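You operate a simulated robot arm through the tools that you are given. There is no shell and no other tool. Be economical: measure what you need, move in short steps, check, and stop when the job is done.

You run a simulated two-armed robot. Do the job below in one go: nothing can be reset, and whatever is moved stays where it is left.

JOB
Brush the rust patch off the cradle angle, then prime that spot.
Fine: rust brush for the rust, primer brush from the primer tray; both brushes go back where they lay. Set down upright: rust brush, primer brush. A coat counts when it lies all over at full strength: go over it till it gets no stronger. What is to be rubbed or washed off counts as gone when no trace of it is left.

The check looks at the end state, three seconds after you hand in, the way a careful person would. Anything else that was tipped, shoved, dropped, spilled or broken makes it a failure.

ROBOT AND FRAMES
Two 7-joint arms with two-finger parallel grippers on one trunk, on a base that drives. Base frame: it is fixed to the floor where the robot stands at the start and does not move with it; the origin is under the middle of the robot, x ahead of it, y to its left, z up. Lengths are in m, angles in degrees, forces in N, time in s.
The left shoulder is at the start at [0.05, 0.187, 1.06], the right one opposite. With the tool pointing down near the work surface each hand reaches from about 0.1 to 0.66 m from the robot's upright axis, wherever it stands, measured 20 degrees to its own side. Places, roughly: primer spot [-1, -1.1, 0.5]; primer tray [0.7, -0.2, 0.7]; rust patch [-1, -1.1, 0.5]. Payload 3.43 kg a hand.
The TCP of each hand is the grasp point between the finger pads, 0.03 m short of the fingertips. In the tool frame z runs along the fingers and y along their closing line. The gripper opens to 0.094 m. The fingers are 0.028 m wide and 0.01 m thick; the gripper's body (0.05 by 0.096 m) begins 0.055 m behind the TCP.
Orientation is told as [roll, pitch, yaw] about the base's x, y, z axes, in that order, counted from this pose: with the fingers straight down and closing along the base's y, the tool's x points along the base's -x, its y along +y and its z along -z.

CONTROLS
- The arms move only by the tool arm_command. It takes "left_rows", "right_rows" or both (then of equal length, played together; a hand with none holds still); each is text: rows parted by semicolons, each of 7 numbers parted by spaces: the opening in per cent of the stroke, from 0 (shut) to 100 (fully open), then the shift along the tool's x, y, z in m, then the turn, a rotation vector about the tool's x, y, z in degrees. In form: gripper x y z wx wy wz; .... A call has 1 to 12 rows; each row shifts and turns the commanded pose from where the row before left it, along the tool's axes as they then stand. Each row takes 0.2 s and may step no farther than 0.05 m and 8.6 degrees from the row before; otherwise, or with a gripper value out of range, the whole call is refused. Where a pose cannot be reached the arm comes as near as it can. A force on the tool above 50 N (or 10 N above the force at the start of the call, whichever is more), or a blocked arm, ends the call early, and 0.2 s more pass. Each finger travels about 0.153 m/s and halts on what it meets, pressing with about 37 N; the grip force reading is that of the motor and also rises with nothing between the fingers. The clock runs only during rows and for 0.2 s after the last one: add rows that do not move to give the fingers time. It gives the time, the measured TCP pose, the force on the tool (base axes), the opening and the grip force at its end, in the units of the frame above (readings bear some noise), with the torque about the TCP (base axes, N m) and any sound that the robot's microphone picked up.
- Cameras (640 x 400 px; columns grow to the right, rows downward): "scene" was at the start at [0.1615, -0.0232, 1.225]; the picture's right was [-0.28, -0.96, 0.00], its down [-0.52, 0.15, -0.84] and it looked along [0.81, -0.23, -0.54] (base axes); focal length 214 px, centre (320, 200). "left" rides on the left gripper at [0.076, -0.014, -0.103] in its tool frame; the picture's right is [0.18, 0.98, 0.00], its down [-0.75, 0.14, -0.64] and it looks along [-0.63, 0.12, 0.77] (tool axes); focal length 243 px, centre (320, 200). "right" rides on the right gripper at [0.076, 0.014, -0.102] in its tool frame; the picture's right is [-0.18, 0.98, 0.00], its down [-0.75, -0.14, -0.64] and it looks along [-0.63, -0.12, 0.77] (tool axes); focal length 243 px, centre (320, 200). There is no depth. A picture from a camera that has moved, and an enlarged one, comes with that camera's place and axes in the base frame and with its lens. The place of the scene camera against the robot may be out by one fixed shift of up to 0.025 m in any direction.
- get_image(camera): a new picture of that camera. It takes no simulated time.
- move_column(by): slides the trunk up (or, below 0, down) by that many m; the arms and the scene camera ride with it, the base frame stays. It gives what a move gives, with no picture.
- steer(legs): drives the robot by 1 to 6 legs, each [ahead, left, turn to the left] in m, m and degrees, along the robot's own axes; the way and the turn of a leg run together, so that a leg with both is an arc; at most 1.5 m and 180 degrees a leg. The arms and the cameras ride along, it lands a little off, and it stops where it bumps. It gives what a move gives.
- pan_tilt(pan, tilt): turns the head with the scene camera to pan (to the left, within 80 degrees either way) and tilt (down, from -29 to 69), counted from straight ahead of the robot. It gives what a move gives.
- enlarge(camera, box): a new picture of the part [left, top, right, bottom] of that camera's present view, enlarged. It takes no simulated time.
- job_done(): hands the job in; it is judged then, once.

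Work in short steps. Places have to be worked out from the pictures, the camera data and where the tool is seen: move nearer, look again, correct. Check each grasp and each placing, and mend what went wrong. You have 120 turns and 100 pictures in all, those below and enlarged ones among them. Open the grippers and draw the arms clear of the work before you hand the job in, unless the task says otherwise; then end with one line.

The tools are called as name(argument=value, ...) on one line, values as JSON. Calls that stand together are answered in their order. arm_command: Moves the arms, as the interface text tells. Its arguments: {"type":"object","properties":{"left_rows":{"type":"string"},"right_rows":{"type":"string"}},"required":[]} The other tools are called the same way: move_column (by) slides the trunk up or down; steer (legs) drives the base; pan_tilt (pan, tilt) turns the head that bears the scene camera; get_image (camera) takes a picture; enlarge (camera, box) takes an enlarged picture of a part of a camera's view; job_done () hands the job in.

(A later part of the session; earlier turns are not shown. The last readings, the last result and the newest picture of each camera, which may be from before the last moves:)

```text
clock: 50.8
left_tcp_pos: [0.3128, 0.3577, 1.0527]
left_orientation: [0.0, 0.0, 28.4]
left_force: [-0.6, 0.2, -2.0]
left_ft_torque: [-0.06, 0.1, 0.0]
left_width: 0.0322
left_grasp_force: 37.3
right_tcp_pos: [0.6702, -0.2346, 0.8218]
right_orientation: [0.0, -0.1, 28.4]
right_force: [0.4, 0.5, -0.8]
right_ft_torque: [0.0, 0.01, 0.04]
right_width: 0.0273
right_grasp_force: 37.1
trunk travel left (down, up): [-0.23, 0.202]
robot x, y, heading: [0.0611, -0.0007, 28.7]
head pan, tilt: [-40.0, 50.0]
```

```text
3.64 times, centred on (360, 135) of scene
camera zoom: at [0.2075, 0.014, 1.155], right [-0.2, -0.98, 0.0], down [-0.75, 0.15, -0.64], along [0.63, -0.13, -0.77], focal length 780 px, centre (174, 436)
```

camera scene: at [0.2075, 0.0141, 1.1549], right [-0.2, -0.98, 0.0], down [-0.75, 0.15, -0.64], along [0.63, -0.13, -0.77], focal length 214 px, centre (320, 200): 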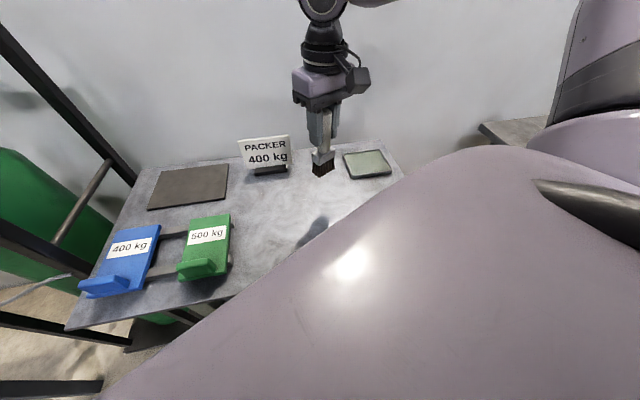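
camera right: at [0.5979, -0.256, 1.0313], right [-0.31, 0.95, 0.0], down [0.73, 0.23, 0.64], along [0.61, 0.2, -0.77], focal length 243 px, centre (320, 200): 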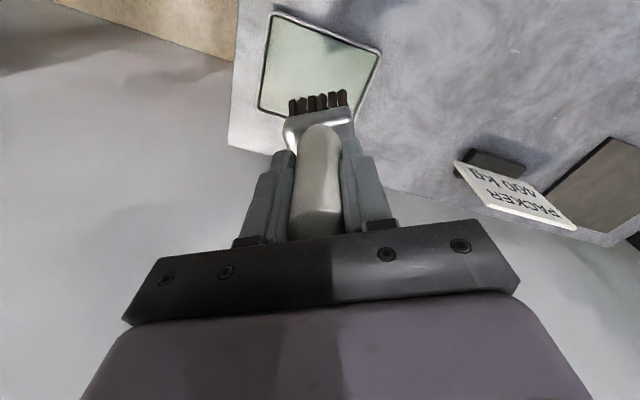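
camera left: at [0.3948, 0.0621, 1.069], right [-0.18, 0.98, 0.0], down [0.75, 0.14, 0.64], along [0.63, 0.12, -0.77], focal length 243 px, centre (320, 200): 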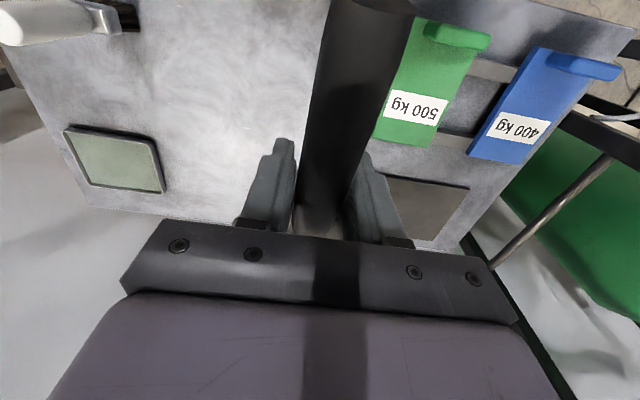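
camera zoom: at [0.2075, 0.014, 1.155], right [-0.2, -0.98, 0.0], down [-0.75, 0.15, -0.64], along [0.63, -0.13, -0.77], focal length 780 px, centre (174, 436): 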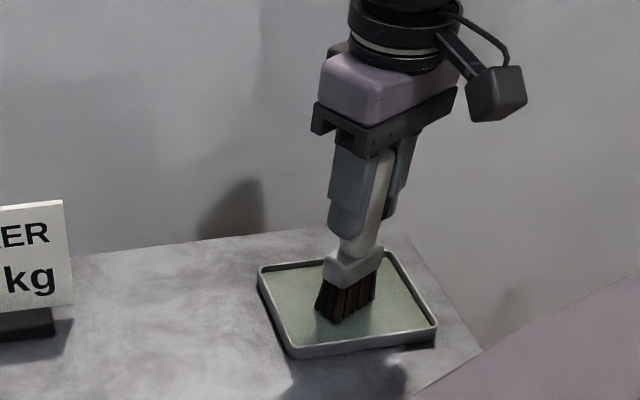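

Nearly touching. Lower in 3 mm steps until force appears.

arm_command(right_rows="0 0 0 0.003 0 0 0;0 0 0 0.003 0 0 0;0 0 0 0 0 0 0")

enlarge(camera="scene", box=[310, 120, 400, 180])

```text
clock: 51.6
left_tcp_pos: [0.3121, 0.3567, 1.0526]
left_orientation: [0.1, 0.0, 28.4]
left_force: [-0.2, 0.8, -1.6]
left_ft_torque: [-0.05, 0.1, 0.0]
left_width: 0.0319
left_grasp_force: 37.0
right_tcp_pos: [0.671, -0.2339, 0.8198]
right_orientation: [0.0, -0.2, 28.4]
right_force: [-0.1, 0.1, 4.1]
right_ft_torque: [-0.05, 0.01, -0.01]
right_width: 0.0272
right_grasp_force: 36.5
trunk travel left (down, up): [-0.23, 0.202]
robot x, y, heading: [0.0639, 0.0023, 28.4]
head pan, tilt: [-40.0, 50.0]
```

```text
6.67 times, centred on (355, 150) of scene
camera zoom: at [0.2071, 0.0141, 1.1551], right [-0.2, -0.98, 0.0], down [-0.75, 0.15, -0.64], along [0.63, -0.13, -0.77], focal length 1430 px, centre (87, 533)
```

zoom: 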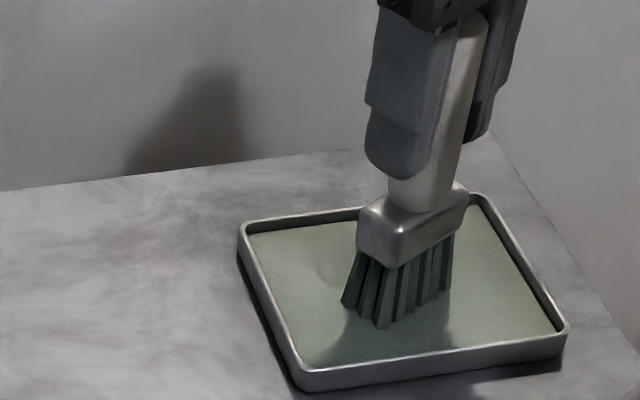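

Bristles are loaded green. Lift clear, bring the hand in, back away from the table.

arm_command(right_rows="0 0 0 -0.02 0 0 0;0 0 0 -0.04 0 0 0;0 0 0 -0.045 0 0 0;0 0 0.02 -0.03 0 0 0;0 0 0.045 0 0 0 0;0 0 0.045 0 0 0 0;0 0 0.045 0 0 0 0;0 0 0 0 0 0 0")

steer(legs=[[-0.35, 0, 0], [0, 0, -104], [0, 0, -80]])

pan_tilt(pan=0, tilt=45)

get_image(camera="scene")

```text
clock: 53.4
left_tcp_pos: [0.3134, 0.3571, 1.0535]
left_orientation: [0.0, 0.0, 28.4]
left_force: [0.3, 0.6, -2.0]
left_ft_torque: [-0.05, 0.13, -0.02]
left_width: 0.0322
left_grasp_force: 37.0
right_tcp_pos: [0.5991, -0.0961, 0.9514]
right_orientation: [0.1, -0.1, 28.4]
right_force: [-0.9, -0.2, 0.0]
right_ft_torque: [-0.02, 0.01, 0.01]
right_width: 0.0271
right_grasp_force: 37.2
trunk travel left (down, up): [-0.23, 0.202]
robot x, y, heading: [0.0644, 0.0007, 28.3]
head pan, tilt: [-40.0, 50.0]
```

```text
clock: 63.5
left_tcp_pos: [-0.521, -0.505, 1.0529]
left_orientation: [0.0, 0.0, -156.2]
left_force: [0.2, 0.7, -0.9]
left_ft_torque: [0.05, -0.11, -0.02]
left_width: 0.0322
left_grasp_force: 37.3
right_tcp_pos: [-0.7704, -0.0259, 0.9529]
right_orientation: [0.1, -0.1, -156.3]
right_force: [-0.1, 0.2, -0.9]
right_ft_torque: [-0.04, -0.03, 0.02]
right_width: 0.0272
right_grasp_force: 36.1
trunk travel left (down, up): [-0.23, 0.202]
robot x, y, heading: [-0.2427, -0.1673, -156.2]
head pan, tilt: [-40.0, 50.0]
```

```text
clock: 64.6
left_tcp_pos: [-0.5201, -0.5032, 1.0532]
left_orientation: [0.0, 0.1, -156.3]
left_force: [0.4, 1.0, -3.0]
left_ft_torque: [0.04, -0.13, 0.01]
left_width: 0.0323
left_grasp_force: 37.0
right_tcp_pos: [-0.7692, -0.0277, 0.951]
right_orientation: [0.1, -0.1, -156.3]
right_force: [-0.3, -0.3, -0.5]
right_ft_torque: [-0.02, 0.01, 0.0]
right_width: 0.0274
right_grasp_force: 37.3
trunk travel left (down, up): [-0.23, 0.202]
robot x, y, heading: [-0.2384, -0.1638, -156.4]
head pan, tilt: [0.0, 45.0]
```

```text
69 pictures are left
camera scene: at [-0.3543, -0.2221, 1.1619], right [-0.4, 0.92, 0.0], down [0.65, 0.28, -0.71], along [-0.65, -0.28, -0.71], focal length 214 px, centre (320, 200)
```

scene: 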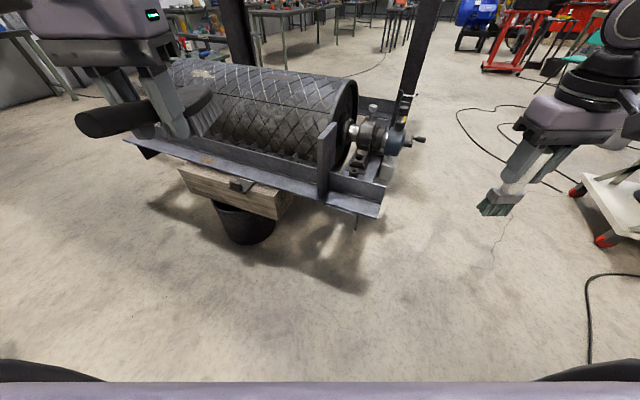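

Turn to face the cradle squarely and move along it.

steer(legs=[[0, 0, -23.6], [0, 0.75, 0]])

get_image(camera="scene")

get_image(camera="left")

```text
clock: 72.6
left_tcp_pos: [-0.6239, -1.0978, 1.0532]
left_orientation: [0.0, 0.0, -179.4]
left_force: [0.3, 0.3, -1.6]
left_ft_torque: [0.03, -0.14, 0.0]
left_width: 0.0323
left_grasp_force: 36.8
right_tcp_pos: [-0.6668, -0.5619, 0.9514]
right_orientation: [0.1, -0.1, -179.4]
right_force: [1.0, 0.5, -0.7]
right_ft_torque: [-0.03, -0.04, 0.0]
right_width: 0.0273
right_grasp_force: 37.1
trunk travel left (down, up): [-0.23, 0.202]
robot x, y, heading: [-0.2345, -0.8976, -179.4]
head pan, tilt: [0.0, 45.0]
```

```text
68 pictures are left
camera scene: at [-0.359, -0.8984, 1.1619], right [-0.01, 1.0, 0.0], down [0.71, 0.01, -0.71], along [-0.71, -0.01, -0.71], focal length 214 px, centre (320, 200)
```

scene: 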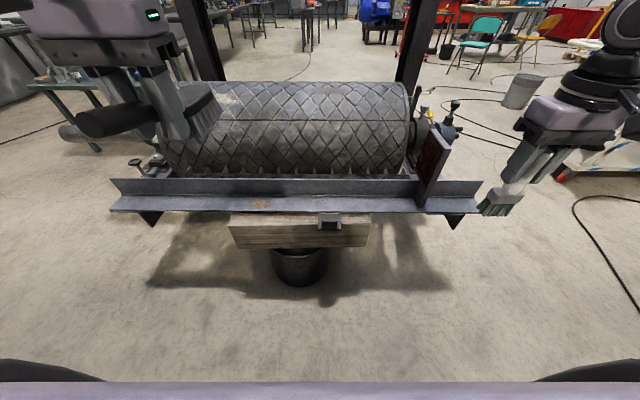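

```text
67 pictures are left
camera left: at [-0.5487, -1.0829, 1.1555], right [0.19, -0.98, 0.0], down [-0.75, -0.15, 0.64], along [-0.63, -0.12, -0.77], focal length 243 px, centre (320, 200)
```

left: 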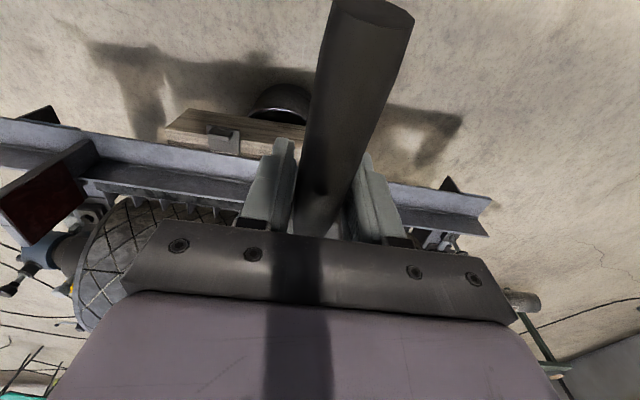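

enlarge(camera="scene", box=[200, 160, 350, 250])

```text
4.27 times, centred on (275, 205) of scene
camera zoom: at [-0.359, -0.8984, 1.1619], right [-0.01, 1.0, 0.0], down [0.71, 0.01, -0.71], along [-0.71, -0.01, -0.71], focal length 915 px, centre (512, 179)
```

zoom: 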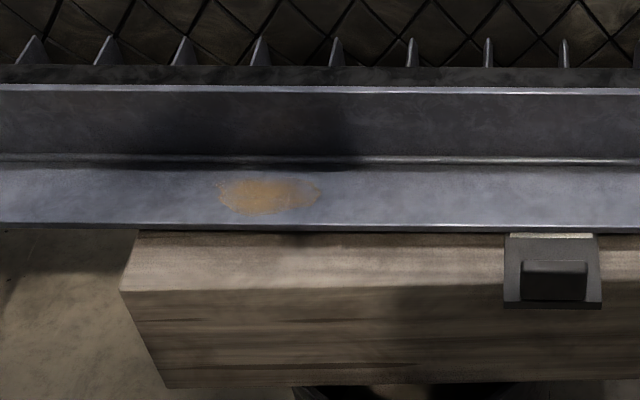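

Patch: x −1.024…−0.971, y −1.20…−1.10 on flange spanning x −1.05…−0.956, z≈0.50. The rust brush head can lie across the flange with the hand outside. I retract/raise the right hand, then drive nearer.

arm_command(right_rows="0 0.02 0 -0.04 0 0 0;0 0.03 0.01 -0.035 0 0 0;0 0.03 0.01 -0.03 0 0 0;0 0.02 0 -0.03 0 0 0;0 0 0 0 0 0 0")

steer(legs=[[0.26, 0.03, 0]])

move_column(by=-0.2)

get_image(camera="scene")

```text
clock: 73.8
left_tcp_pos: [-0.6244, -1.099, 1.0522]
left_orientation: [-0.1, 0.0, -179.4]
left_force: [0.1, -0.4, -0.5]
left_ft_torque: [-0.01, -0.1, 0.0]
left_width: 0.0322
left_grasp_force: 36.7
right_tcp_pos: [-0.5632, -0.583, 1.0872]
right_orientation: [0.1, -0.1, -179.5]
right_force: [-0.7, 0.1, -1.1]
right_ft_torque: [-0.02, 0.0, 0.01]
right_width: 0.0276
right_grasp_force: 37.2
trunk travel left (down, up): [-0.23, 0.202]
robot x, y, heading: [-0.2333, -0.9001, -179.2]
head pan, tilt: [0.0, 45.0]
```

```text
clock: 75.7
left_tcp_pos: [-0.8824, -1.1348, 1.0539]
left_orientation: [0.0, 0.0, -179.0]
left_force: [-0.4, 0.6, -1.8]
left_ft_torque: [-0.01, -0.15, 0.02]
left_width: 0.0326
left_grasp_force: 36.5
right_tcp_pos: [-0.8271, -0.6189, 1.086]
right_orientation: [0.1, -0.1, -179.0]
right_force: [-0.4, -0.5, -1.3]
right_ft_torque: [0.02, 0.02, 0.0]
right_width: 0.027
right_grasp_force: 36.7
trunk travel left (down, up): [-0.23, 0.202]
robot x, y, heading: [-0.4963, -0.9325, -178.7]
head pan, tilt: [0.0, 45.0]
```

```text
clock: 77.9
left_tcp_pos: [-0.8828, -1.1354, 0.8542]
left_orientation: [0.1, 0.0, -179.0]
left_force: [-0.2, -0.4, -2.1]
left_ft_torque: [0.0, -0.16, 0.01]
left_width: 0.0323
left_grasp_force: 37.4
right_tcp_pos: [-0.8257, -0.6199, 0.8871]
right_orientation: [-0.1, -0.2, -179.0]
right_force: [0.0, -0.3, -0.8]
right_ft_torque: [0.01, 0.0, 0.0]
right_width: 0.0276
right_grasp_force: 37.0
trunk travel left (down, up): [-0.03, 0.402]
robot x, y, heading: [-0.4985, -0.9339, -179.0]
head pan, tilt: [0.0, 45.0]
```

```text
65 pictures are left
camera scene: at [-0.619, -0.9338, 0.9619], right [-0.02, 1.0, 0.0], down [0.71, 0.01, -0.71], along [-0.71, -0.01, -0.71], focal length 214 px, centre (320, 200)
```

scene: 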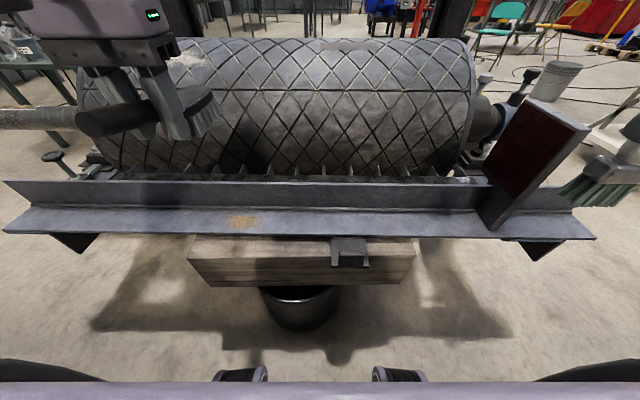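

Lower the rust brush to above the patch (TCP z≈0.60).

arm_command(left_rows="0 -0.005 0.0025 0.042 0 0 0;0 -0.005 0.0025 0.042 0 0 0;0 -0.005 0.0025 0.042 0 0 0;0 -0.005 0.0025 0.042 0 0 0;0 -0.004 0.0025 0.042 0 0 0;0 -0.003 0.0025 0.04 0 0 0;0 0 0 0 0 0 0")

enlarge(camera="scene", box=[120, 130, 320, 270])

get_image(camera="left")

```text
clock: 79.5
left_tcp_pos: [-0.9112, -1.1534, 0.6038]
left_orientation: [0.1, -0.1, -179.0]
left_force: [-0.3, -0.1, -1.4]
left_ft_torque: [-0.01, -0.12, -0.03]
left_width: 0.0323
left_grasp_force: 37.7
right_tcp_pos: [-0.8271, -0.6209, 0.8862]
right_orientation: [0.1, -0.1, -179.1]
right_force: [-0.7, 0.5, -1.2]
right_ft_torque: [-0.03, 0.01, 0.05]
right_width: 0.0271
right_grasp_force: 37.1
trunk travel left (down, up): [-0.03, 0.402]
robot x, y, heading: [-0.4924, -0.9337, -178.6]
head pan, tilt: [0.0, 45.0]
```

```text
2.86 times, centred on (220, 200) of scene
camera zoom: at [-0.6191, -0.9338, 0.9619], right [-0.02, 1.0, 0.0], down [0.71, 0.01, -0.71], along [-0.71, -0.01, -0.71], focal length 613 px, centre (606, 200)
```

zoom: 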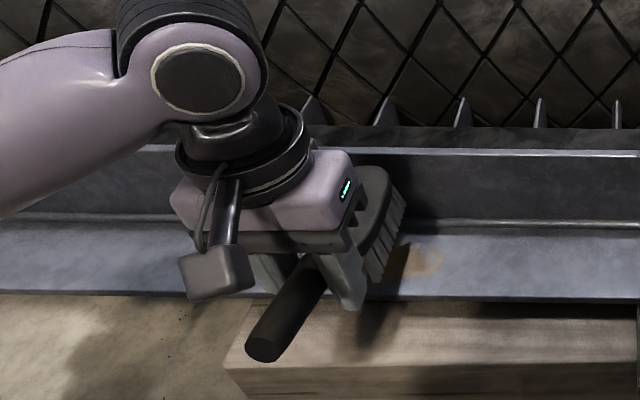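

```text
63 pictures are left
camera left: at [-0.8358, -1.1373, 0.7044], right [0.2, -0.98, 0.0], down [-0.75, -0.15, 0.64], along [-0.63, -0.13, -0.77], focal length 243 px, centre (320, 200)
```

left: 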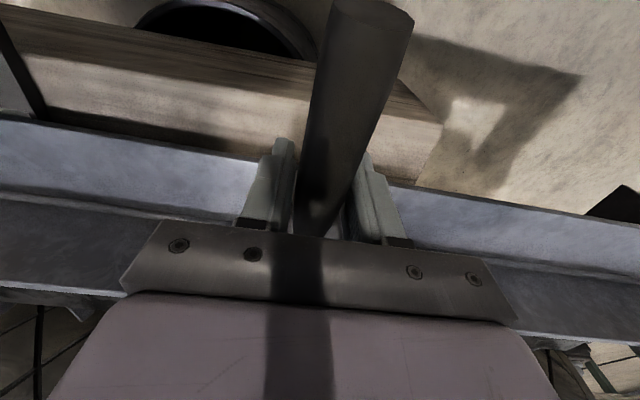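

Head hovers over the flange. I shift 4 mm outward for clearance from the upright leg and lower to near contact.

arm_command(left_rows="0 0.004 0 0.02 0 0 0;0 0 0 0.02 0 0 0;0 0 0 0.004 0 0 0;0 0 0 0.003 0 0 0;0 0 0 0 0 0 0")

enlarge(camera="scene", box=[180, 160, 300, 250])

```text
clock: 80.7
left_tcp_pos: [-0.9073, -1.1514, 0.5575]
left_orientation: [0.0, -0.3, -178.9]
left_force: [0.7, -1.0, 6.8]
left_ft_torque: [0.03, 1.07, 0.01]
left_width: 0.032
left_grasp_force: 36.6
right_tcp_pos: [-0.8261, -0.6184, 0.8877]
right_orientation: [0.0, -0.2, -179.0]
right_force: [0.6, -0.6, -0.2]
right_ft_torque: [0.0, -0.01, -0.02]
right_width: 0.0274
right_grasp_force: 37.0
trunk travel left (down, up): [-0.03, 0.402]
robot x, y, heading: [-0.4991, -0.9334, -179.1]
head pan, tilt: [0.0, 45.0]
```

```text
4.44 times, centred on (240, 205) of scene
camera zoom: at [-0.6185, -0.9336, 0.9621], right [-0.02, 1.0, 0.0], down [0.71, 0.01, -0.71], along [-0.71, -0.01, -0.71], focal length 953 px, centre (676, 178)
```

zoom: 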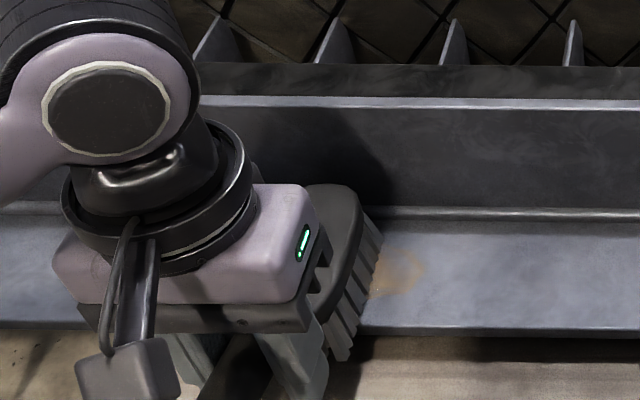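

Contact at z≈0.557 with ~8 N. Now rub back and forth along the angle over the patch.

arm_command(left_rows="0 0.005 -0.025 0.001 0 0 0;0 0 -0.025 0 0 0 0;0 0 -0.015 0 0 0 0;0 0 0.03 0 0 0 0;0 0 0.03 0 0 0 0;0 0 0.03 0 0 0 0;0 0 0.03 0 0 0 0;0 0 0.01 0 0 0 0;0 0 -0.03 0 0 0 0;0 0 -0.03 0 0 0 0;0 0 -0.03 0 0 0 0;0 0 -0.03 0 0 0 0")

arm_command(left_rows="0 0 -0.01 0 0 0 0;0 0 0.03 0 0 0 0;0 0 0.03 0 0 0 0;0 0 0.03 0 0 0 0;0 0 0.03 0 0 0 0;0 0 0.01 0 0 0 0;0 0 0 0 0 0 0")

enlarge(camera="scene", box=[180, 160, 300, 250])

```text
clock: 83.3
left_tcp_pos: [-0.9002, -1.0955, 0.5551]
left_orientation: [0.0, 0.1, -179.0]
left_force: [0.1, 0.6, 0.5]
left_ft_torque: [0.0, 0.14, -0.06]
left_width: 0.0321
left_grasp_force: 36.9
right_tcp_pos: [-0.8254, -0.62, 0.8867]
right_orientation: [0.1, -0.1, -179.1]
right_force: [-0.4, 0.3, -0.9]
right_ft_torque: [0.0, 0.0, -0.02]
right_width: 0.0272
right_grasp_force: 36.5
trunk travel left (down, up): [-0.03, 0.402]
robot x, y, heading: [-0.4978, -0.9331, -179.1]
head pan, tilt: [0.0, 45.0]
```

```text
clock: 84.9
left_tcp_pos: [-0.8992, -1.2178, 0.5564]
left_orientation: [0.1, 0.1, -179.1]
left_force: [0.2, 0.6, -2.0]
left_ft_torque: [0.05, -0.15, 0.0]
left_width: 0.0323
left_grasp_force: 36.6
right_tcp_pos: [-0.8254, -0.6205, 0.8863]
right_orientation: [0.1, 0.0, -179.0]
right_force: [0.0, 1.0, -0.7]
right_ft_torque: [0.01, 0.02, 0.02]
right_width: 0.0275
right_grasp_force: 37.1
trunk travel left (down, up): [-0.03, 0.402]
robot x, y, heading: [-0.4959, -0.9283, -178.6]
head pan, tilt: [0.0, 45.0]
```

```text
4.44 times, centred on (240, 205) of scene
camera zoom: at [-0.6191, -0.9338, 0.9619], right [-0.02, 1.0, 0.0], down [0.71, 0.01, -0.71], along [-0.71, -0.01, -0.71], focal length 953 px, centre (676, 178)
```

zoom: 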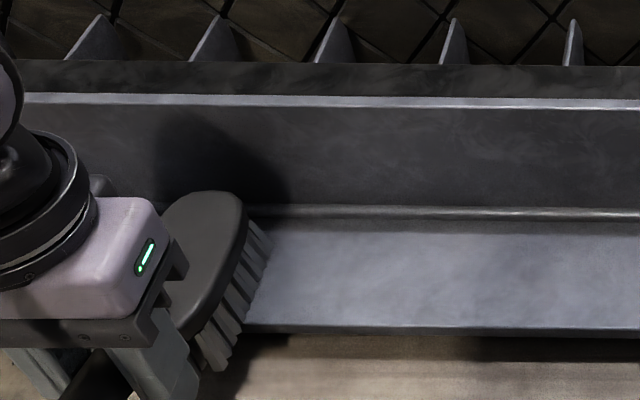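

The visible part is clean already. I press a little lower and do another pass before checking the rest.

arm_command(left_rows="0 0 0 0.003 0 0 0;0 0 0 0.003 0 0 0;0 0 -0.03 0 0 0 0;0 0 -0.03 0 0 0 0;0 0 -0.03 0 0 0 0;0 0 -0.03 0 0 0 0;0 0 0.03 0 0 0 0;0 0 0.03 0 0 0 0;0 0 0.03 0 0 0 0;0 0 0.03 0 0 0 0")

arm_command(left_rows="0 0 0 -0.02 0 0 0;0 0.02 0 -0.03 0 0 0;0 0.03 0 -0.03 0 0 0;0 0.03 0 -0.03 0 0 0;0 0 0.03 -0.03 0 0 0;0 0 0.04 -0.02 0 0 0;0 0 0.04 0 0 0 0;0 0 0 0 0 0 0")

enlarge(camera="scene", box=[180, 160, 300, 250])

```text
clock: 87.1
left_tcp_pos: [-0.898, -1.2198, 0.5493]
left_orientation: [0.1, 0.3, -178.9]
left_force: [0.6, 1.6, 5.4]
left_ft_torque: [0.17, 0.34, -0.03]
left_width: 0.0322
left_grasp_force: 37.0
right_tcp_pos: [-0.8266, -0.6194, 0.8864]
right_orientation: [0.1, -0.1, -179.0]
right_force: [-0.3, 0.7, -0.9]
right_ft_torque: [-0.02, 0.03, 0.02]
right_width: 0.0274
right_grasp_force: 37.3
trunk travel left (down, up): [-0.03, 0.402]
robot x, y, heading: [-0.4952, -0.9353, -178.8]
head pan, tilt: [0.0, 45.0]
```

```text
clock: 88.9
left_tcp_pos: [-0.8185, -1.3236, 0.7101]
left_orientation: [-0.1, 0.0, -179.0]
left_force: [0.3, -0.8, -1.7]
left_ft_torque: [0.01, -0.16, -0.02]
left_width: 0.0322
left_grasp_force: 37.1
right_tcp_pos: [-0.8266, -0.619, 0.8875]
right_orientation: [0.1, -0.1, -179.0]
right_force: [0.1, -0.9, -1.3]
right_ft_torque: [-0.02, 0.0, -0.02]
right_width: 0.0272
right_grasp_force: 36.7
trunk travel left (down, up): [-0.03, 0.402]
robot x, y, heading: [-0.4953, -0.9327, -179.0]
head pan, tilt: [0.0, 45.0]
```

```text
4.44 times, centred on (240, 205) of scene
camera zoom: at [-0.619, -0.9339, 0.9619], right [-0.02, 1.0, 0.0], down [0.71, 0.01, -0.71], along [-0.71, -0.01, -0.71], focal length 953 px, centre (676, 178)
```

zoom: 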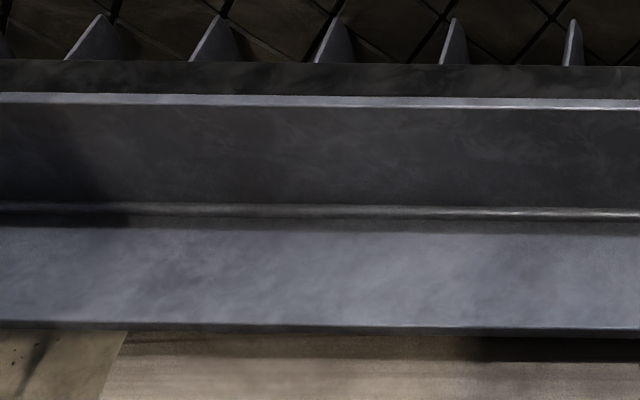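

All rust is gone. Now I raise the left hand aside and move the base so that the right hand faces the spot.

arm_command(left_rows="0 0 -0.02 -0.04 0 0 0;0 0 -0.03 -0.035 0 0 0;0 0 -0.03 -0.035 0 0 0;0 0.02 -0.03 -0.03 0 0 0;0 0 0 0 0 0 0")

steer(legs=[[0, 0.52, 0], [0.09, 0, 0]])

pan_tilt(pan=-25, tilt=45)

get_image(camera="scene")

get_image(camera="right")

```text
clock: 90.1
left_tcp_pos: [-0.8006, -1.2138, 0.8521]
left_orientation: [0.0, 0.0, -178.8]
left_force: [-0.4, -1.2, -1.3]
left_ft_torque: [0.0, -0.17, -0.02]
left_width: 0.0322
left_grasp_force: 37.0
right_tcp_pos: [-0.8259, -0.6199, 0.8872]
right_orientation: [0.1, 0.0, -179.0]
right_force: [1.0, -0.1, 0.1]
right_ft_torque: [0.0, -0.01, 0.0]
right_width: 0.0273
right_grasp_force: 37.1
trunk travel left (down, up): [-0.03, 0.402]
robot x, y, heading: [-0.4996, -0.9341, -178.9]
head pan, tilt: [0.0, 45.0]
```

```text
clock: 95.9
left_tcp_pos: [-0.8865, -1.7396, 0.8517]
left_orientation: [0.1, 0.1, -179.6]
left_force: [0.9, 0.8, -1.4]
left_ft_torque: [0.02, -0.15, -0.02]
left_width: 0.0318
left_grasp_force: 37.1
right_tcp_pos: [-0.9053, -1.1456, 0.8872]
right_orientation: [0.1, 0.0, -179.6]
right_force: [0.2, -0.1, 0.1]
right_ft_torque: [0.0, -0.01, -0.01]
right_width: 0.0273
right_grasp_force: 37.3
trunk travel left (down, up): [-0.03, 0.402]
robot x, y, heading: [-0.584, -1.465, -179.6]
head pan, tilt: [0.0, 45.0]
```

```text
clock: 96.8
left_tcp_pos: [-0.8856, -1.7401, 0.8515]
left_orientation: [0.0, 0.0, -179.8]
left_force: [0.2, 1.4, -2.3]
left_ft_torque: [0.03, -0.16, 0.02]
left_width: 0.0321
left_grasp_force: 36.4
right_tcp_pos: [-0.9049, -1.146, 0.8871]
right_orientation: [0.0, -0.1, -179.6]
right_force: [0.4, -0.3, -0.8]
right_ft_torque: [0.04, 0.02, -0.01]
right_width: 0.0274
right_grasp_force: 36.9
trunk travel left (down, up): [-0.03, 0.402]
robot x, y, heading: [-0.579, -1.4653, -179.6]
head pan, tilt: [-25.0, 45.0]
```

```text
59 pictures are left
camera scene: at [-0.6939, -1.4276, 0.9619], right [0.42, 0.91, 0.0], down [0.64, -0.29, -0.71], along [-0.64, 0.29, -0.71], focal length 214 px, centre (320, 200)
```

scene: 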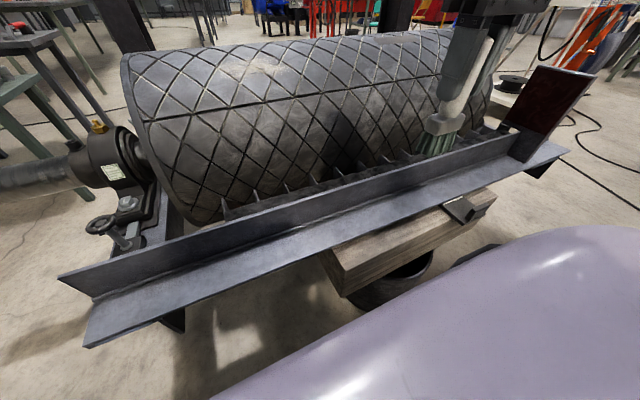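

```text
58 pictures are left
camera right: at [-0.8275, -1.1581, 0.9899], right [-0.18, -0.98, 0.0], down [-0.75, 0.14, 0.64], along [-0.63, 0.11, -0.77], focal length 243 px, centre (320, 200)
```

right: 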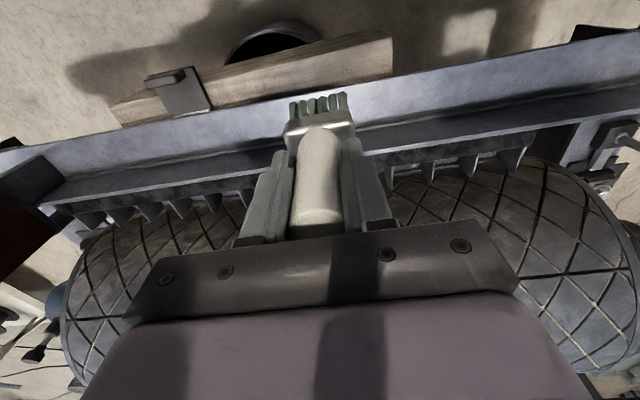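

Clear space around. Move the primer brush over the patch centre (x≈−0.998, y≈−1.15), still ~5 cm above.

arm_command(right_rows="0 -0.03 0 0.02 0 0 0;0 -0.03 0 0.03 0 0 0;0 -0.033 0.004 0.03 0 0 0;0 0 0 0.04 0 0 0;0 0 0 0.04 0 0 0;0 0 0 0.04 0 0 0;0 0 0 0.02 0 0 0;0 0 0 0 0 0 0")

get_image(camera="right")

enlarge(camera="scene", box=[340, 80, 540, 220])

```text
clock: 98.6
left_tcp_pos: [-0.886, -1.74, 0.8521]
left_orientation: [0.0, 0.0, -179.7]
left_force: [0.8, -0.6, -1.7]
left_ft_torque: [0.02, -0.16, 0.0]
left_width: 0.0323
left_grasp_force: 36.9
right_tcp_pos: [-0.9974, -1.1497, 0.6676]
right_orientation: [-0.1, -0.2, -179.6]
right_force: [1.0, -0.4, -0.9]
right_ft_torque: [-0.03, 0.02, -0.02]
right_width: 0.0271
right_grasp_force: 37.1
trunk travel left (down, up): [-0.03, 0.402]
robot x, y, heading: [-0.5775, -1.4606, -179.8]
head pan, tilt: [-25.0, 45.0]
```

```text
57 pictures are left
camera right: at [-0.9204, -1.1621, 0.7688], right [-0.18, -0.98, 0.0], down [-0.75, 0.14, 0.64], along [-0.63, 0.11, -0.77], focal length 243 px, centre (320, 200)
```

right: 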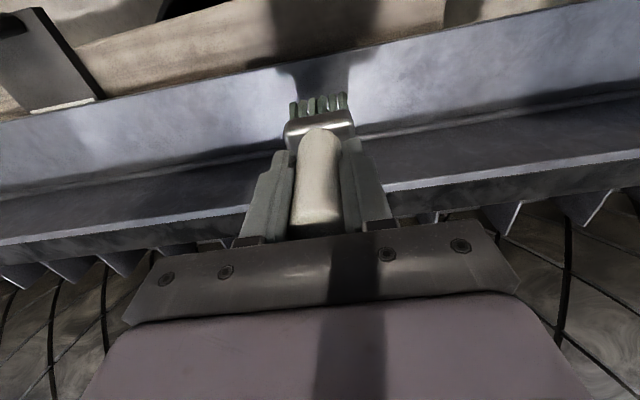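

```text
2.86 times, centred on (440, 150) of scene
camera zoom: at [-0.6939, -1.4276, 0.9619], right [0.42, 0.91, 0.0], down [0.64, -0.29, -0.71], along [-0.64, 0.29, -0.71], focal length 613 px, centre (-23, 343)
```

zoom: 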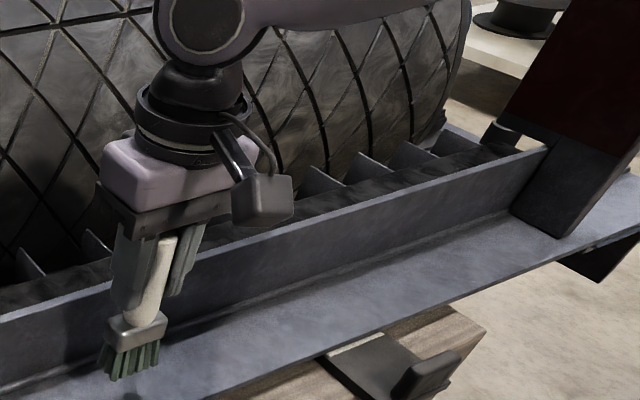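

Lanes: x≈−0.985/−1.002/−1.018, y centre −1.195…−1.105. Lower to contact at the centre.

arm_command(right_rows="0 0 0 0.03 0 0 0;0 0 0 0.015 0 0 0;0 0 0 0.004 0 0 0;0 0 0 0.004 0 0 0;0 0 0 0 0 0 0")

enlarge(camera="scene", box=[340, 130, 440, 230])

```text
clock: 99.8
left_tcp_pos: [-0.8859, -1.7401, 0.8526]
left_orientation: [0.0, -0.1, -179.7]
left_force: [0.3, -0.5, -2.5]
left_ft_torque: [0.02, -0.15, 0.03]
left_width: 0.0323
left_grasp_force: 36.7
right_tcp_pos: [-0.9992, -1.1498, 0.6167]
right_orientation: [0.0, -0.4, -179.7]
right_force: [6.4, 1.9, 25.3]
right_ft_torque: [0.08, -0.61, -0.01]
right_width: 0.0273
right_grasp_force: 37.5
trunk travel left (down, up): [-0.03, 0.402]
robot x, y, heading: [-0.5789, -1.4627, -179.6]
head pan, tilt: [-25.0, 45.0]
```

```text
4.00 times, centred on (390, 180) of scene
camera zoom: at [-0.6924, -1.4284, 0.9626], right [0.42, 0.91, 0.0], down [0.64, -0.29, -0.71], along [-0.64, 0.3, -0.71], focal length 858 px, centre (40, 280)
```

zoom: 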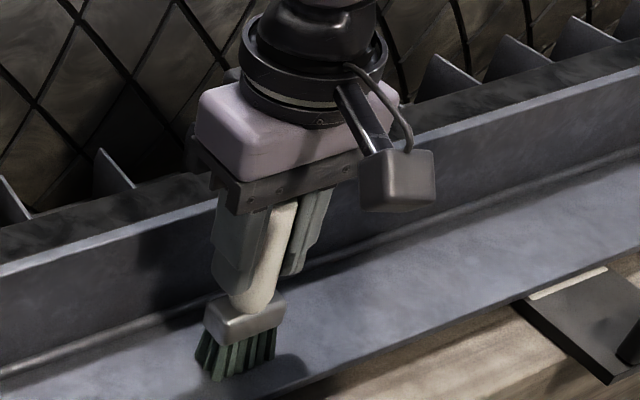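

Contact at 25 N is a bit heavy; back off 3 mm and stroke the lanes.

arm_command(right_rows="0 0 0 -0.003 0 0 0;0 0 0.022 0 0 0 0;0 0 0.023 0 0 0 0;0 0 -0.03 0 0 0 0;0 0 -0.03 0 0 0 0;0 0 -0.03 0 0 0 0;0 0.014 0 0 0 0 0;0 0 0.03 0 0 0 0;0 0 0.03 0 0 0 0;0 0 0.03 0 0 0 0;0 0 0 0 0 0 0")

enlarge(camera="scene", box=[340, 130, 440, 230])

```text
clock: 102.2
left_tcp_pos: [-0.8855, -1.74, 0.8518]
left_orientation: [0.0, 0.0, -179.6]
left_force: [0.7, 0.1, -1.1]
left_ft_torque: [-0.01, -0.16, -0.01]
left_width: 0.032
left_grasp_force: 36.7
right_tcp_pos: [-0.984, -1.1957, 0.6172]
right_orientation: [0.0, 0.0, -179.8]
right_force: [0.6, 1.3, 4.3]
right_ft_torque: [0.17, -0.03, -0.02]
right_width: 0.0272
right_grasp_force: 36.4
trunk travel left (down, up): [-0.03, 0.402]
robot x, y, heading: [-0.5805, -1.4608, -179.5]
head pan, tilt: [-25.0, 45.0]
```

```text
4.00 times, centred on (390, 180) of scene
camera zoom: at [-0.6936, -1.4278, 0.9618], right [0.42, 0.91, 0.0], down [0.64, -0.29, -0.71], along [-0.64, 0.29, -0.71], focal length 858 px, centre (40, 280)
```

zoom: 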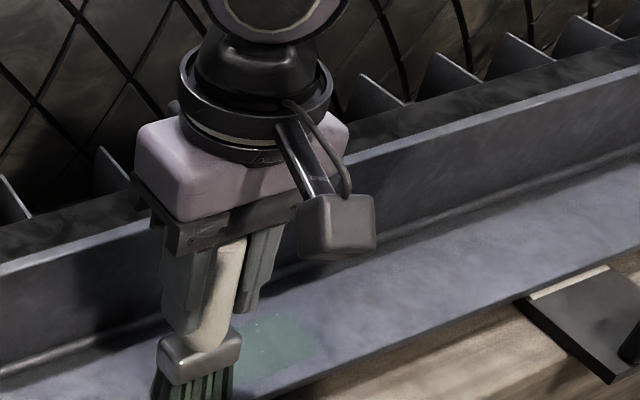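

The primer is taking. Continue with more passes, including the inner lane.

arm_command(right_rows="0 0 -0.03 0 0 0 0;0 0 -0.03 0 0 0 0;0 0 -0.03 0 0 0 0;0 -0.014 0 0 0 0 0;0 0 0.03 0 0 0 0;0 0 0.03 0 0 0 0;0 0 0.03 0 0 0 0;0 -0.012 0 0 0 0 0;0 0 -0.03 0 0 0 0;0 0 -0.03 0 0 0 0;0 0 -0.03 0 0 0 0;0 0 0 0 0 0 0")

arm_command(right_rows="0 0 0.03 0 0 0 0;0 0 0.03 0 0 0 0;0 0 0.03 0 0 0 0;0 0.013 0 0 0 0 0;0 0 -0.03 0 0 0 0;0 0 -0.03 0 0 0 0;0 0 -0.03 0 0 0 0;0 0.013 0 0 0 0 0;0 0 0.03 0 0 0 0;0 0 0.03 0 0 0 0;0 0 0.03 0 0 0 0;0 0 0 0 0 0 0")

arm_command(right_rows="0 0 0 -0.02 0 0 0;0 0 0 -0.04 0 0 0;0 0 0 -0.04 0 0 0;0 0.03 0 -0.03 0 0 0;0 0.04 0 0 0 0 0;0 0.04 0 0 0 0 0;0 0 0 0 0 0 0")

enlarge(camera="scene", box=[340, 130, 440, 230])

get_image(camera="right")

```text
clock: 104.8
left_tcp_pos: [-0.8852, -1.7393, 0.8512]
left_orientation: [0.0, 0.0, -179.7]
left_force: [0.0, 0.0, -1.6]
left_ft_torque: [0.01, -0.16, -0.01]
left_width: 0.0323
left_grasp_force: 37.0
right_tcp_pos: [-1.011, -1.1047, 0.6174]
right_orientation: [0.0, -0.1, -179.6]
right_force: [0.5, -2.0, 6.0]
right_ft_torque: [-0.15, 0.05, 0.04]
right_width: 0.0274
right_grasp_force: 36.8
trunk travel left (down, up): [-0.03, 0.402]
robot x, y, heading: [-0.5796, -1.4612, -179.6]
head pan, tilt: [-25.0, 45.0]
```

```text
clock: 107.4
left_tcp_pos: [-0.8841, -1.7402, 0.8519]
left_orientation: [0.1, 0.0, -179.6]
left_force: [0.7, -0.8, -2.9]
left_ft_torque: [0.0, -0.13, 0.0]
left_width: 0.0322
left_grasp_force: 37.5
right_tcp_pos: [-0.9842, -1.1942, 0.6161]
right_orientation: [0.1, 0.1, -179.7]
right_force: [0.4, 0.4, 2.3]
right_ft_torque: [0.13, -0.01, 0.02]
right_width: 0.0274
right_grasp_force: 36.7
trunk travel left (down, up): [-0.03, 0.402]
robot x, y, heading: [-0.5764, -1.4612, -179.4]
head pan, tilt: [-25.0, 45.0]
```

```text
clock: 109.0
left_tcp_pos: [-0.8862, -1.74, 0.8509]
left_orientation: [0.1, 0.0, -179.8]
left_force: [0.3, 0.4, -1.8]
left_ft_torque: [0.02, -0.16, 0.0]
left_width: 0.0319
left_grasp_force: 37.0
right_tcp_pos: [-0.8726, -1.1961, 0.7474]
right_orientation: [-0.1, 0.0, -179.6]
right_force: [0.5, -0.1, -0.3]
right_ft_torque: [-0.02, 0.0, 0.02]
right_width: 0.0272
right_grasp_force: 36.5
trunk travel left (down, up): [-0.03, 0.402]
robot x, y, heading: [-0.5824, -1.4627, -179.6]
head pan, tilt: [-25.0, 45.0]
```

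```text
4.00 times, centred on (390, 180) of scene
camera zoom: at [-0.6938, -1.4276, 0.9619], right [0.42, 0.91, 0.0], down [0.64, -0.29, -0.71], along [-0.64, 0.29, -0.71], focal length 858 px, centre (40, 280)
```

zoom: 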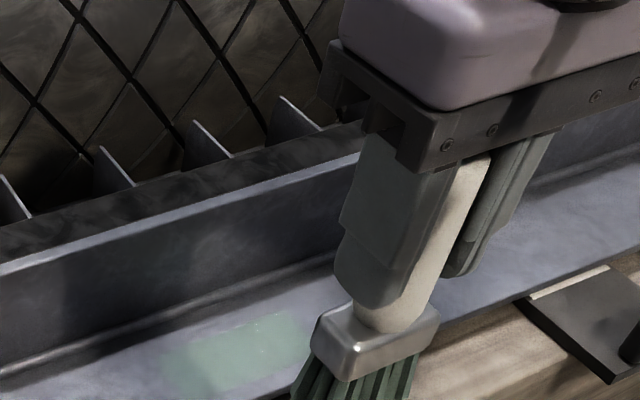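

```text
52 pictures are left
camera right: at [-0.7958, -1.2086, 0.8505], right [-0.18, -0.98, 0.0], down [-0.75, 0.14, 0.64], along [-0.63, 0.11, -0.77], focal length 243 px, centre (320, 200)
```

right: 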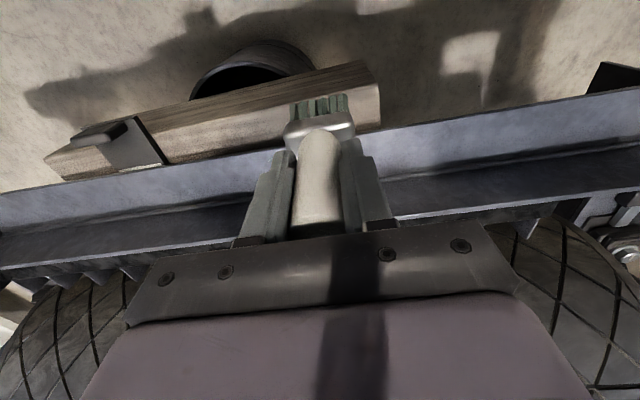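

A green coat is forming. I move the hand aside for a full look.

arm_command(right_rows="0 0.02 -0.04 -0.02 0 0 0;0 0 -0.045 -0.02 0 0 0;0 0 -0.045 0 0 0 0;0 0 -0.045 0 0 0 0;0 0 0 0 0 0 0")

enlarge(camera="scene", box=[350, 170, 450, 230])

```text
clock: 110.2
left_tcp_pos: [-0.8864, -1.7392, 0.8525]
left_orientation: [-0.1, 0.0, -179.6]
left_force: [0.7, -0.7, -1.0]
left_ft_torque: [0.0, -0.12, -0.02]
left_width: 0.0323
left_grasp_force: 36.7
right_tcp_pos: [-0.8541, -1.0195, 0.7867]
right_orientation: [0.1, -0.1, -179.6]
right_force: [-0.5, 0.6, -1.1]
right_ft_torque: [0.02, -0.01, 0.0]
right_width: 0.0272
right_grasp_force: 36.7
trunk travel left (down, up): [-0.03, 0.402]
robot x, y, heading: [-0.5803, -1.4627, -179.6]
head pan, tilt: [-25.0, 45.0]
```

```text
6.40 times, centred on (400, 200) of scene
camera zoom: at [-0.6938, -1.4276, 0.9619], right [0.42, 0.91, 0.0], down [0.64, -0.29, -0.71], along [-0.64, 0.29, -0.71], focal length 1373 px, centre (-192, 200)
```

zoom: 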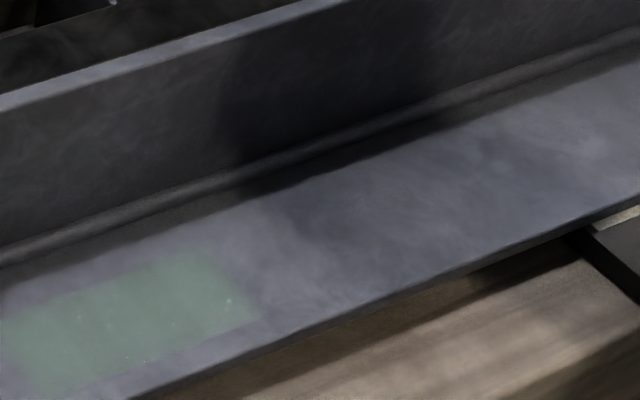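

The coat lies ~1 cm too far outward versus the former patch (inner edge at x≈−1.024). I add lanes nearer the upright leg at x≈−1.020 and −1.027, then repeat.

arm_command(right_rows="0 -0.034 0.017 0.01 0 0 0;0 -0.034 0.017 0.02 0 0 0;0 -0.034 0.017 0.02 0 0 0;0 -0.034 0.017 0.03 0 0 0;0 -0.03 0.017 0.03 0 0 0;0 0 0 0.03 0 0 0;0 0 0 0.022 0 0 0;0 0 0 0.006 0 0 0;0 0 0 0 0 0 0")

arm_command(right_rows="0 0 0.03 0.0015 0 0 0;0 0 0.03 0 0 0 0;0 0 0.03 0 0 0 0;0 -0.006 0 0 0 0 0;0 0 -0.03 0 0 0 0;0 0 -0.03 0 0 0 0;0 0 -0.03 0 0 0 0;0 0.006 0 0 0 0 0;0 0 0.03 0 0 0 0;0 0 0.03 0 0 0 0;0 0 0.03 0 0 0 0;0 0 0 0 0 0 0")

enlarge(camera="scene", box=[310, 150, 450, 250])

```text
clock: 112.2
left_tcp_pos: [-0.8874, -1.7404, 0.8521]
left_orientation: [0.0, 0.0, -179.7]
left_force: [-0.1, -0.3, -2.3]
left_ft_torque: [-0.02, -0.15, -0.02]
left_width: 0.0321
left_grasp_force: 36.8
right_tcp_pos: [-1.0193, -1.1061, 0.6183]
right_orientation: [0.1, 0.0, -179.5]
right_force: [-0.3, 1.1, -1.5]
right_ft_torque: [-0.01, 0.01, -0.02]
right_width: 0.0277
right_grasp_force: 37.1
trunk travel left (down, up): [-0.03, 0.402]
robot x, y, heading: [-0.5784, -1.4607, -179.4]
head pan, tilt: [-25.0, 45.0]
```

```text
clock: 114.8
left_tcp_pos: [-0.886, -1.7397, 0.8523]
left_orientation: [0.0, 0.1, -179.6]
left_force: [-0.4, -0.5, -2.2]
left_ft_torque: [0.04, -0.14, 0.01]
left_width: 0.0322
left_grasp_force: 37.6
right_tcp_pos: [-1.0196, -1.1952, 0.6175]
right_orientation: [0.2, -0.1, -179.6]
right_force: [-0.4, -0.9, -1.4]
right_ft_torque: [-0.01, 0.02, 0.0]
right_width: 0.0275
right_grasp_force: 36.9
trunk travel left (down, up): [-0.03, 0.402]
robot x, y, heading: [-0.578, -1.4637, -179.7]
head pan, tilt: [-25.0, 45.0]
```

```text
4.00 times, centred on (380, 200) of scene
camera zoom: at [-0.6939, -1.4276, 0.9619], right [0.42, 0.91, 0.0], down [0.64, -0.29, -0.71], along [-0.64, 0.29, -0.71], focal length 858 px, centre (80, 200)
```

zoom: 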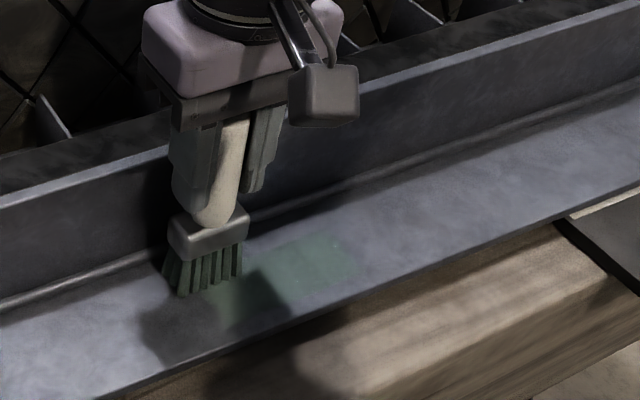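

No contact force there yet; lower 3 mm and repeat the strokes.

arm_command(right_rows="0 0 0 0.002 0 0 0;0 0 0 0.0015 0 0 0;0 0 -0.03 0 0 0 0;0 0 -0.03 0 0 0 0;0 0 -0.03 0 0 0 0;0 -0.005 0 0 0 0 0;0 0 0.03 0 0 0 0;0 0 0.03 0 0 0 0;0 0 0.03 0 0 0 0;0 0.005 0 0 0 0 0;0 0 0 0 0 0 0")

```text
clock: 117.2
left_tcp_pos: [-0.8854, -1.7408, 0.8525]
left_orientation: [0.1, -0.1, -179.6]
left_force: [-0.1, -0.3, -1.4]
left_ft_torque: [-0.02, -0.16, -0.02]
left_width: 0.0322
left_grasp_force: 36.2
right_tcp_pos: [-1.0208, -1.1969, 0.6152]
right_orientation: [0.2, -0.3, -179.7]
right_force: [-6.5, -1.4, 18.5]
right_ft_torque: [0.01, 0.66, 0.09]
right_width: 0.0273
right_grasp_force: 37.7
trunk travel left (down, up): [-0.03, 0.402]
robot x, y, heading: [-0.5773, -1.4583, -179.4]
head pan, tilt: [-25.0, 45.0]
```

Good contact. More strokes at x −1.02, −1.007, −0.995.

arm_command(right_rows="0 0 -0.03 -0.001 0 0 0;0 0 -0.03 0 0 0 0;0 0 -0.03 0 0 0 0;0 0.013 0 0 0 0 0;0 0 0.03 0 0 0 0;0 0 0.03 0 0 0 0;0 0 0.03 0 0 0 0;0 0.012 0 0 0 0 0;0 0 -0.03 0 0 0 0;0 0 -0.03 0 0 0 0;0 0 -0.03 0 0 0 0;0 0 0 0 0 0 0")

arm_command(right_rows="0 0 0 -0.02 0 0 0;0 0 0 -0.04 0 0 0;0 0 0 -0.04 0 0 0;0 0.03 -0.02 -0.04 0 0 0;0 0.04 -0.02 0 0 0 0;0 0.04 -0.02 0 0 0 0;0 0.02 -0.04 0 0 0 0;0 0 -0.04 0 0 0 0;0 0 0 0 0 0 0")

enlarge(camera="scene", box=[320, 170, 420, 240])

```text
clock: 119.8
left_tcp_pos: [-0.8855, -1.7404, 0.8515]
left_orientation: [0.0, -0.1, -179.7]
left_force: [-0.4, -0.8, -2.2]
left_ft_torque: [0.01, -0.15, -0.01]
left_width: 0.0322
left_grasp_force: 36.4
right_tcp_pos: [-0.9952, -1.1069, 0.6153]
right_orientation: [0.0, -0.2, -179.5]
right_force: [0.2, -3.4, 7.8]
right_ft_torque: [-0.11, 0.06, 0.01]
right_width: 0.0272
right_grasp_force: 37.5
trunk travel left (down, up): [-0.03, 0.402]
robot x, y, heading: [-0.5825, -1.4641, -179.8]
head pan, tilt: [-25.0, 45.0]
```

```text
refused: row 4 steps farther than a row can; nothing moved
```

```text
5.71 times, centred on (370, 205) of scene
camera zoom: at [-0.6935, -1.428, 0.962], right [0.42, 0.91, 0.0], down [0.64, -0.29, -0.71], along [-0.64, 0.29, -0.71], focal length 1226 px, centre (34, 171)
```

zoom: 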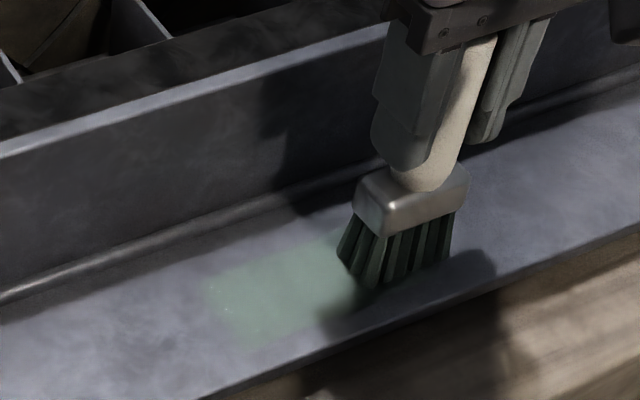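

Retract as intended, with smaller rows, and look.

arm_command(right_rows="0 0 0 -0.02 0 0 0;0 0 0 -0.04 0 0 0;0 0 0 -0.04 0 0 0;0 0.02 -0.02 -0.03 0 0 0;0 0.04 -0.02 0 0 0 0;0 0.04 -0.02 0 0 0 0;0 0.02 -0.04 0 0 0 0;0 0 -0.03 0 0 0 0;0 0 0 0 0 0 0")

enlarge(camera="scene", box=[320, 170, 420, 240])

```text
clock: 121.8
left_tcp_pos: [-0.8859, -1.7404, 0.8524]
left_orientation: [0.0, 0.0, -179.5]
left_force: [0.0, -0.2, -2.2]
left_ft_torque: [0.0, -0.16, -0.05]
left_width: 0.0322
left_grasp_force: 36.9
right_tcp_pos: [-0.8752, -0.9754, 0.7435]
right_orientation: [0.1, 0.0, -179.6]
right_force: [0.5, -0.1, -0.3]
right_ft_torque: [0.02, 0.01, -0.01]
right_width: 0.027
right_grasp_force: 37.0
trunk travel left (down, up): [-0.03, 0.402]
robot x, y, heading: [-0.5788, -1.4676, -179.7]
head pan, tilt: [-25.0, 45.0]
```

```text
5.71 times, centred on (370, 205) of scene
camera zoom: at [-0.6939, -1.4275, 0.9618], right [0.42, 0.91, 0.0], down [0.64, -0.29, -0.71], along [-0.64, 0.29, -0.71], focal length 1226 px, centre (34, 171)
```

zoom: 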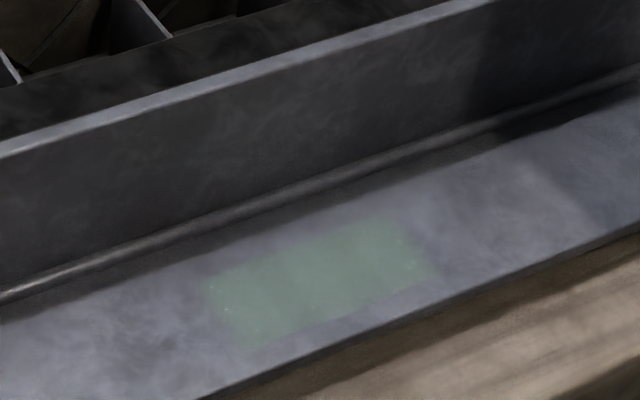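

The coat stays within a fixed rectangle (x-wise narrow), so it's the primer spot. A closer look at its evenness.

enlarge(camera="scene", box=[350, 203, 400, 235])

```text
12.50 times, centred on (375, 219) of scene
camera zoom: at [-0.6939, -1.4275, 0.9618], right [0.42, 0.91, 0.0], down [0.64, -0.29, -0.71], along [-0.64, 0.29, -0.71], focal length 2681 px, centre (-368, -38)
```

zoom: 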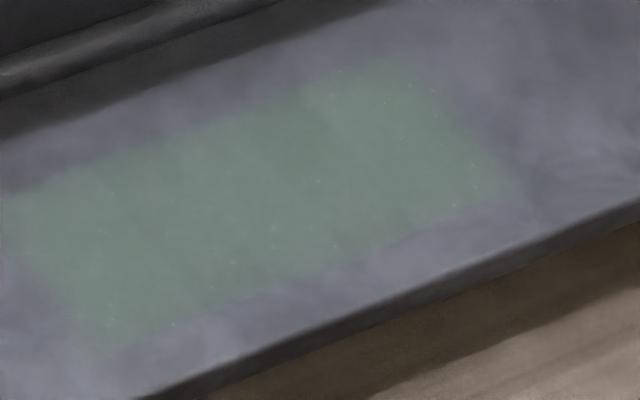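

Looks even. I do another full coat (lanes −1.013, −1.0, −0.987, −0.975) and compare strength.

arm_command(right_rows="0 -0.034 0.032 0 0 0 0;0 -0.034 0.032 0 0 0 0;0 -0.034 0.032 0 0 0 0;0 -0.034 0.032 0.01 0 0 0;0 0 0 0.04 0 0 0;0 0 0 0.04 0 0 0;0 0 0 0.032 0 0 0;0 0 0 0.004 0 0 0;0 0 0 0.003 0 0 0;0 0 0 0 0 0 0")

```text
clock: 124.0
left_tcp_pos: [-0.8855, -1.7398, 0.8522]
left_orientation: [-0.1, -0.1, -179.7]
left_force: [-1.0, 0.0, -2.4]
left_ft_torque: [0.01, -0.14, -0.04]
left_width: 0.0325
left_grasp_force: 36.6
right_tcp_pos: [-1.0113, -1.1033, 0.6158]
right_orientation: [0.1, -0.1, -179.5]
right_force: [-0.8, 0.0, -0.3]
right_ft_torque: [0.0, 0.0, 0.0]
right_width: 0.0273
right_grasp_force: 37.2
trunk travel left (down, up): [-0.03, 0.402]
robot x, y, heading: [-0.5782, -1.4654, -179.5]
head pan, tilt: [-25.0, 45.0]
```

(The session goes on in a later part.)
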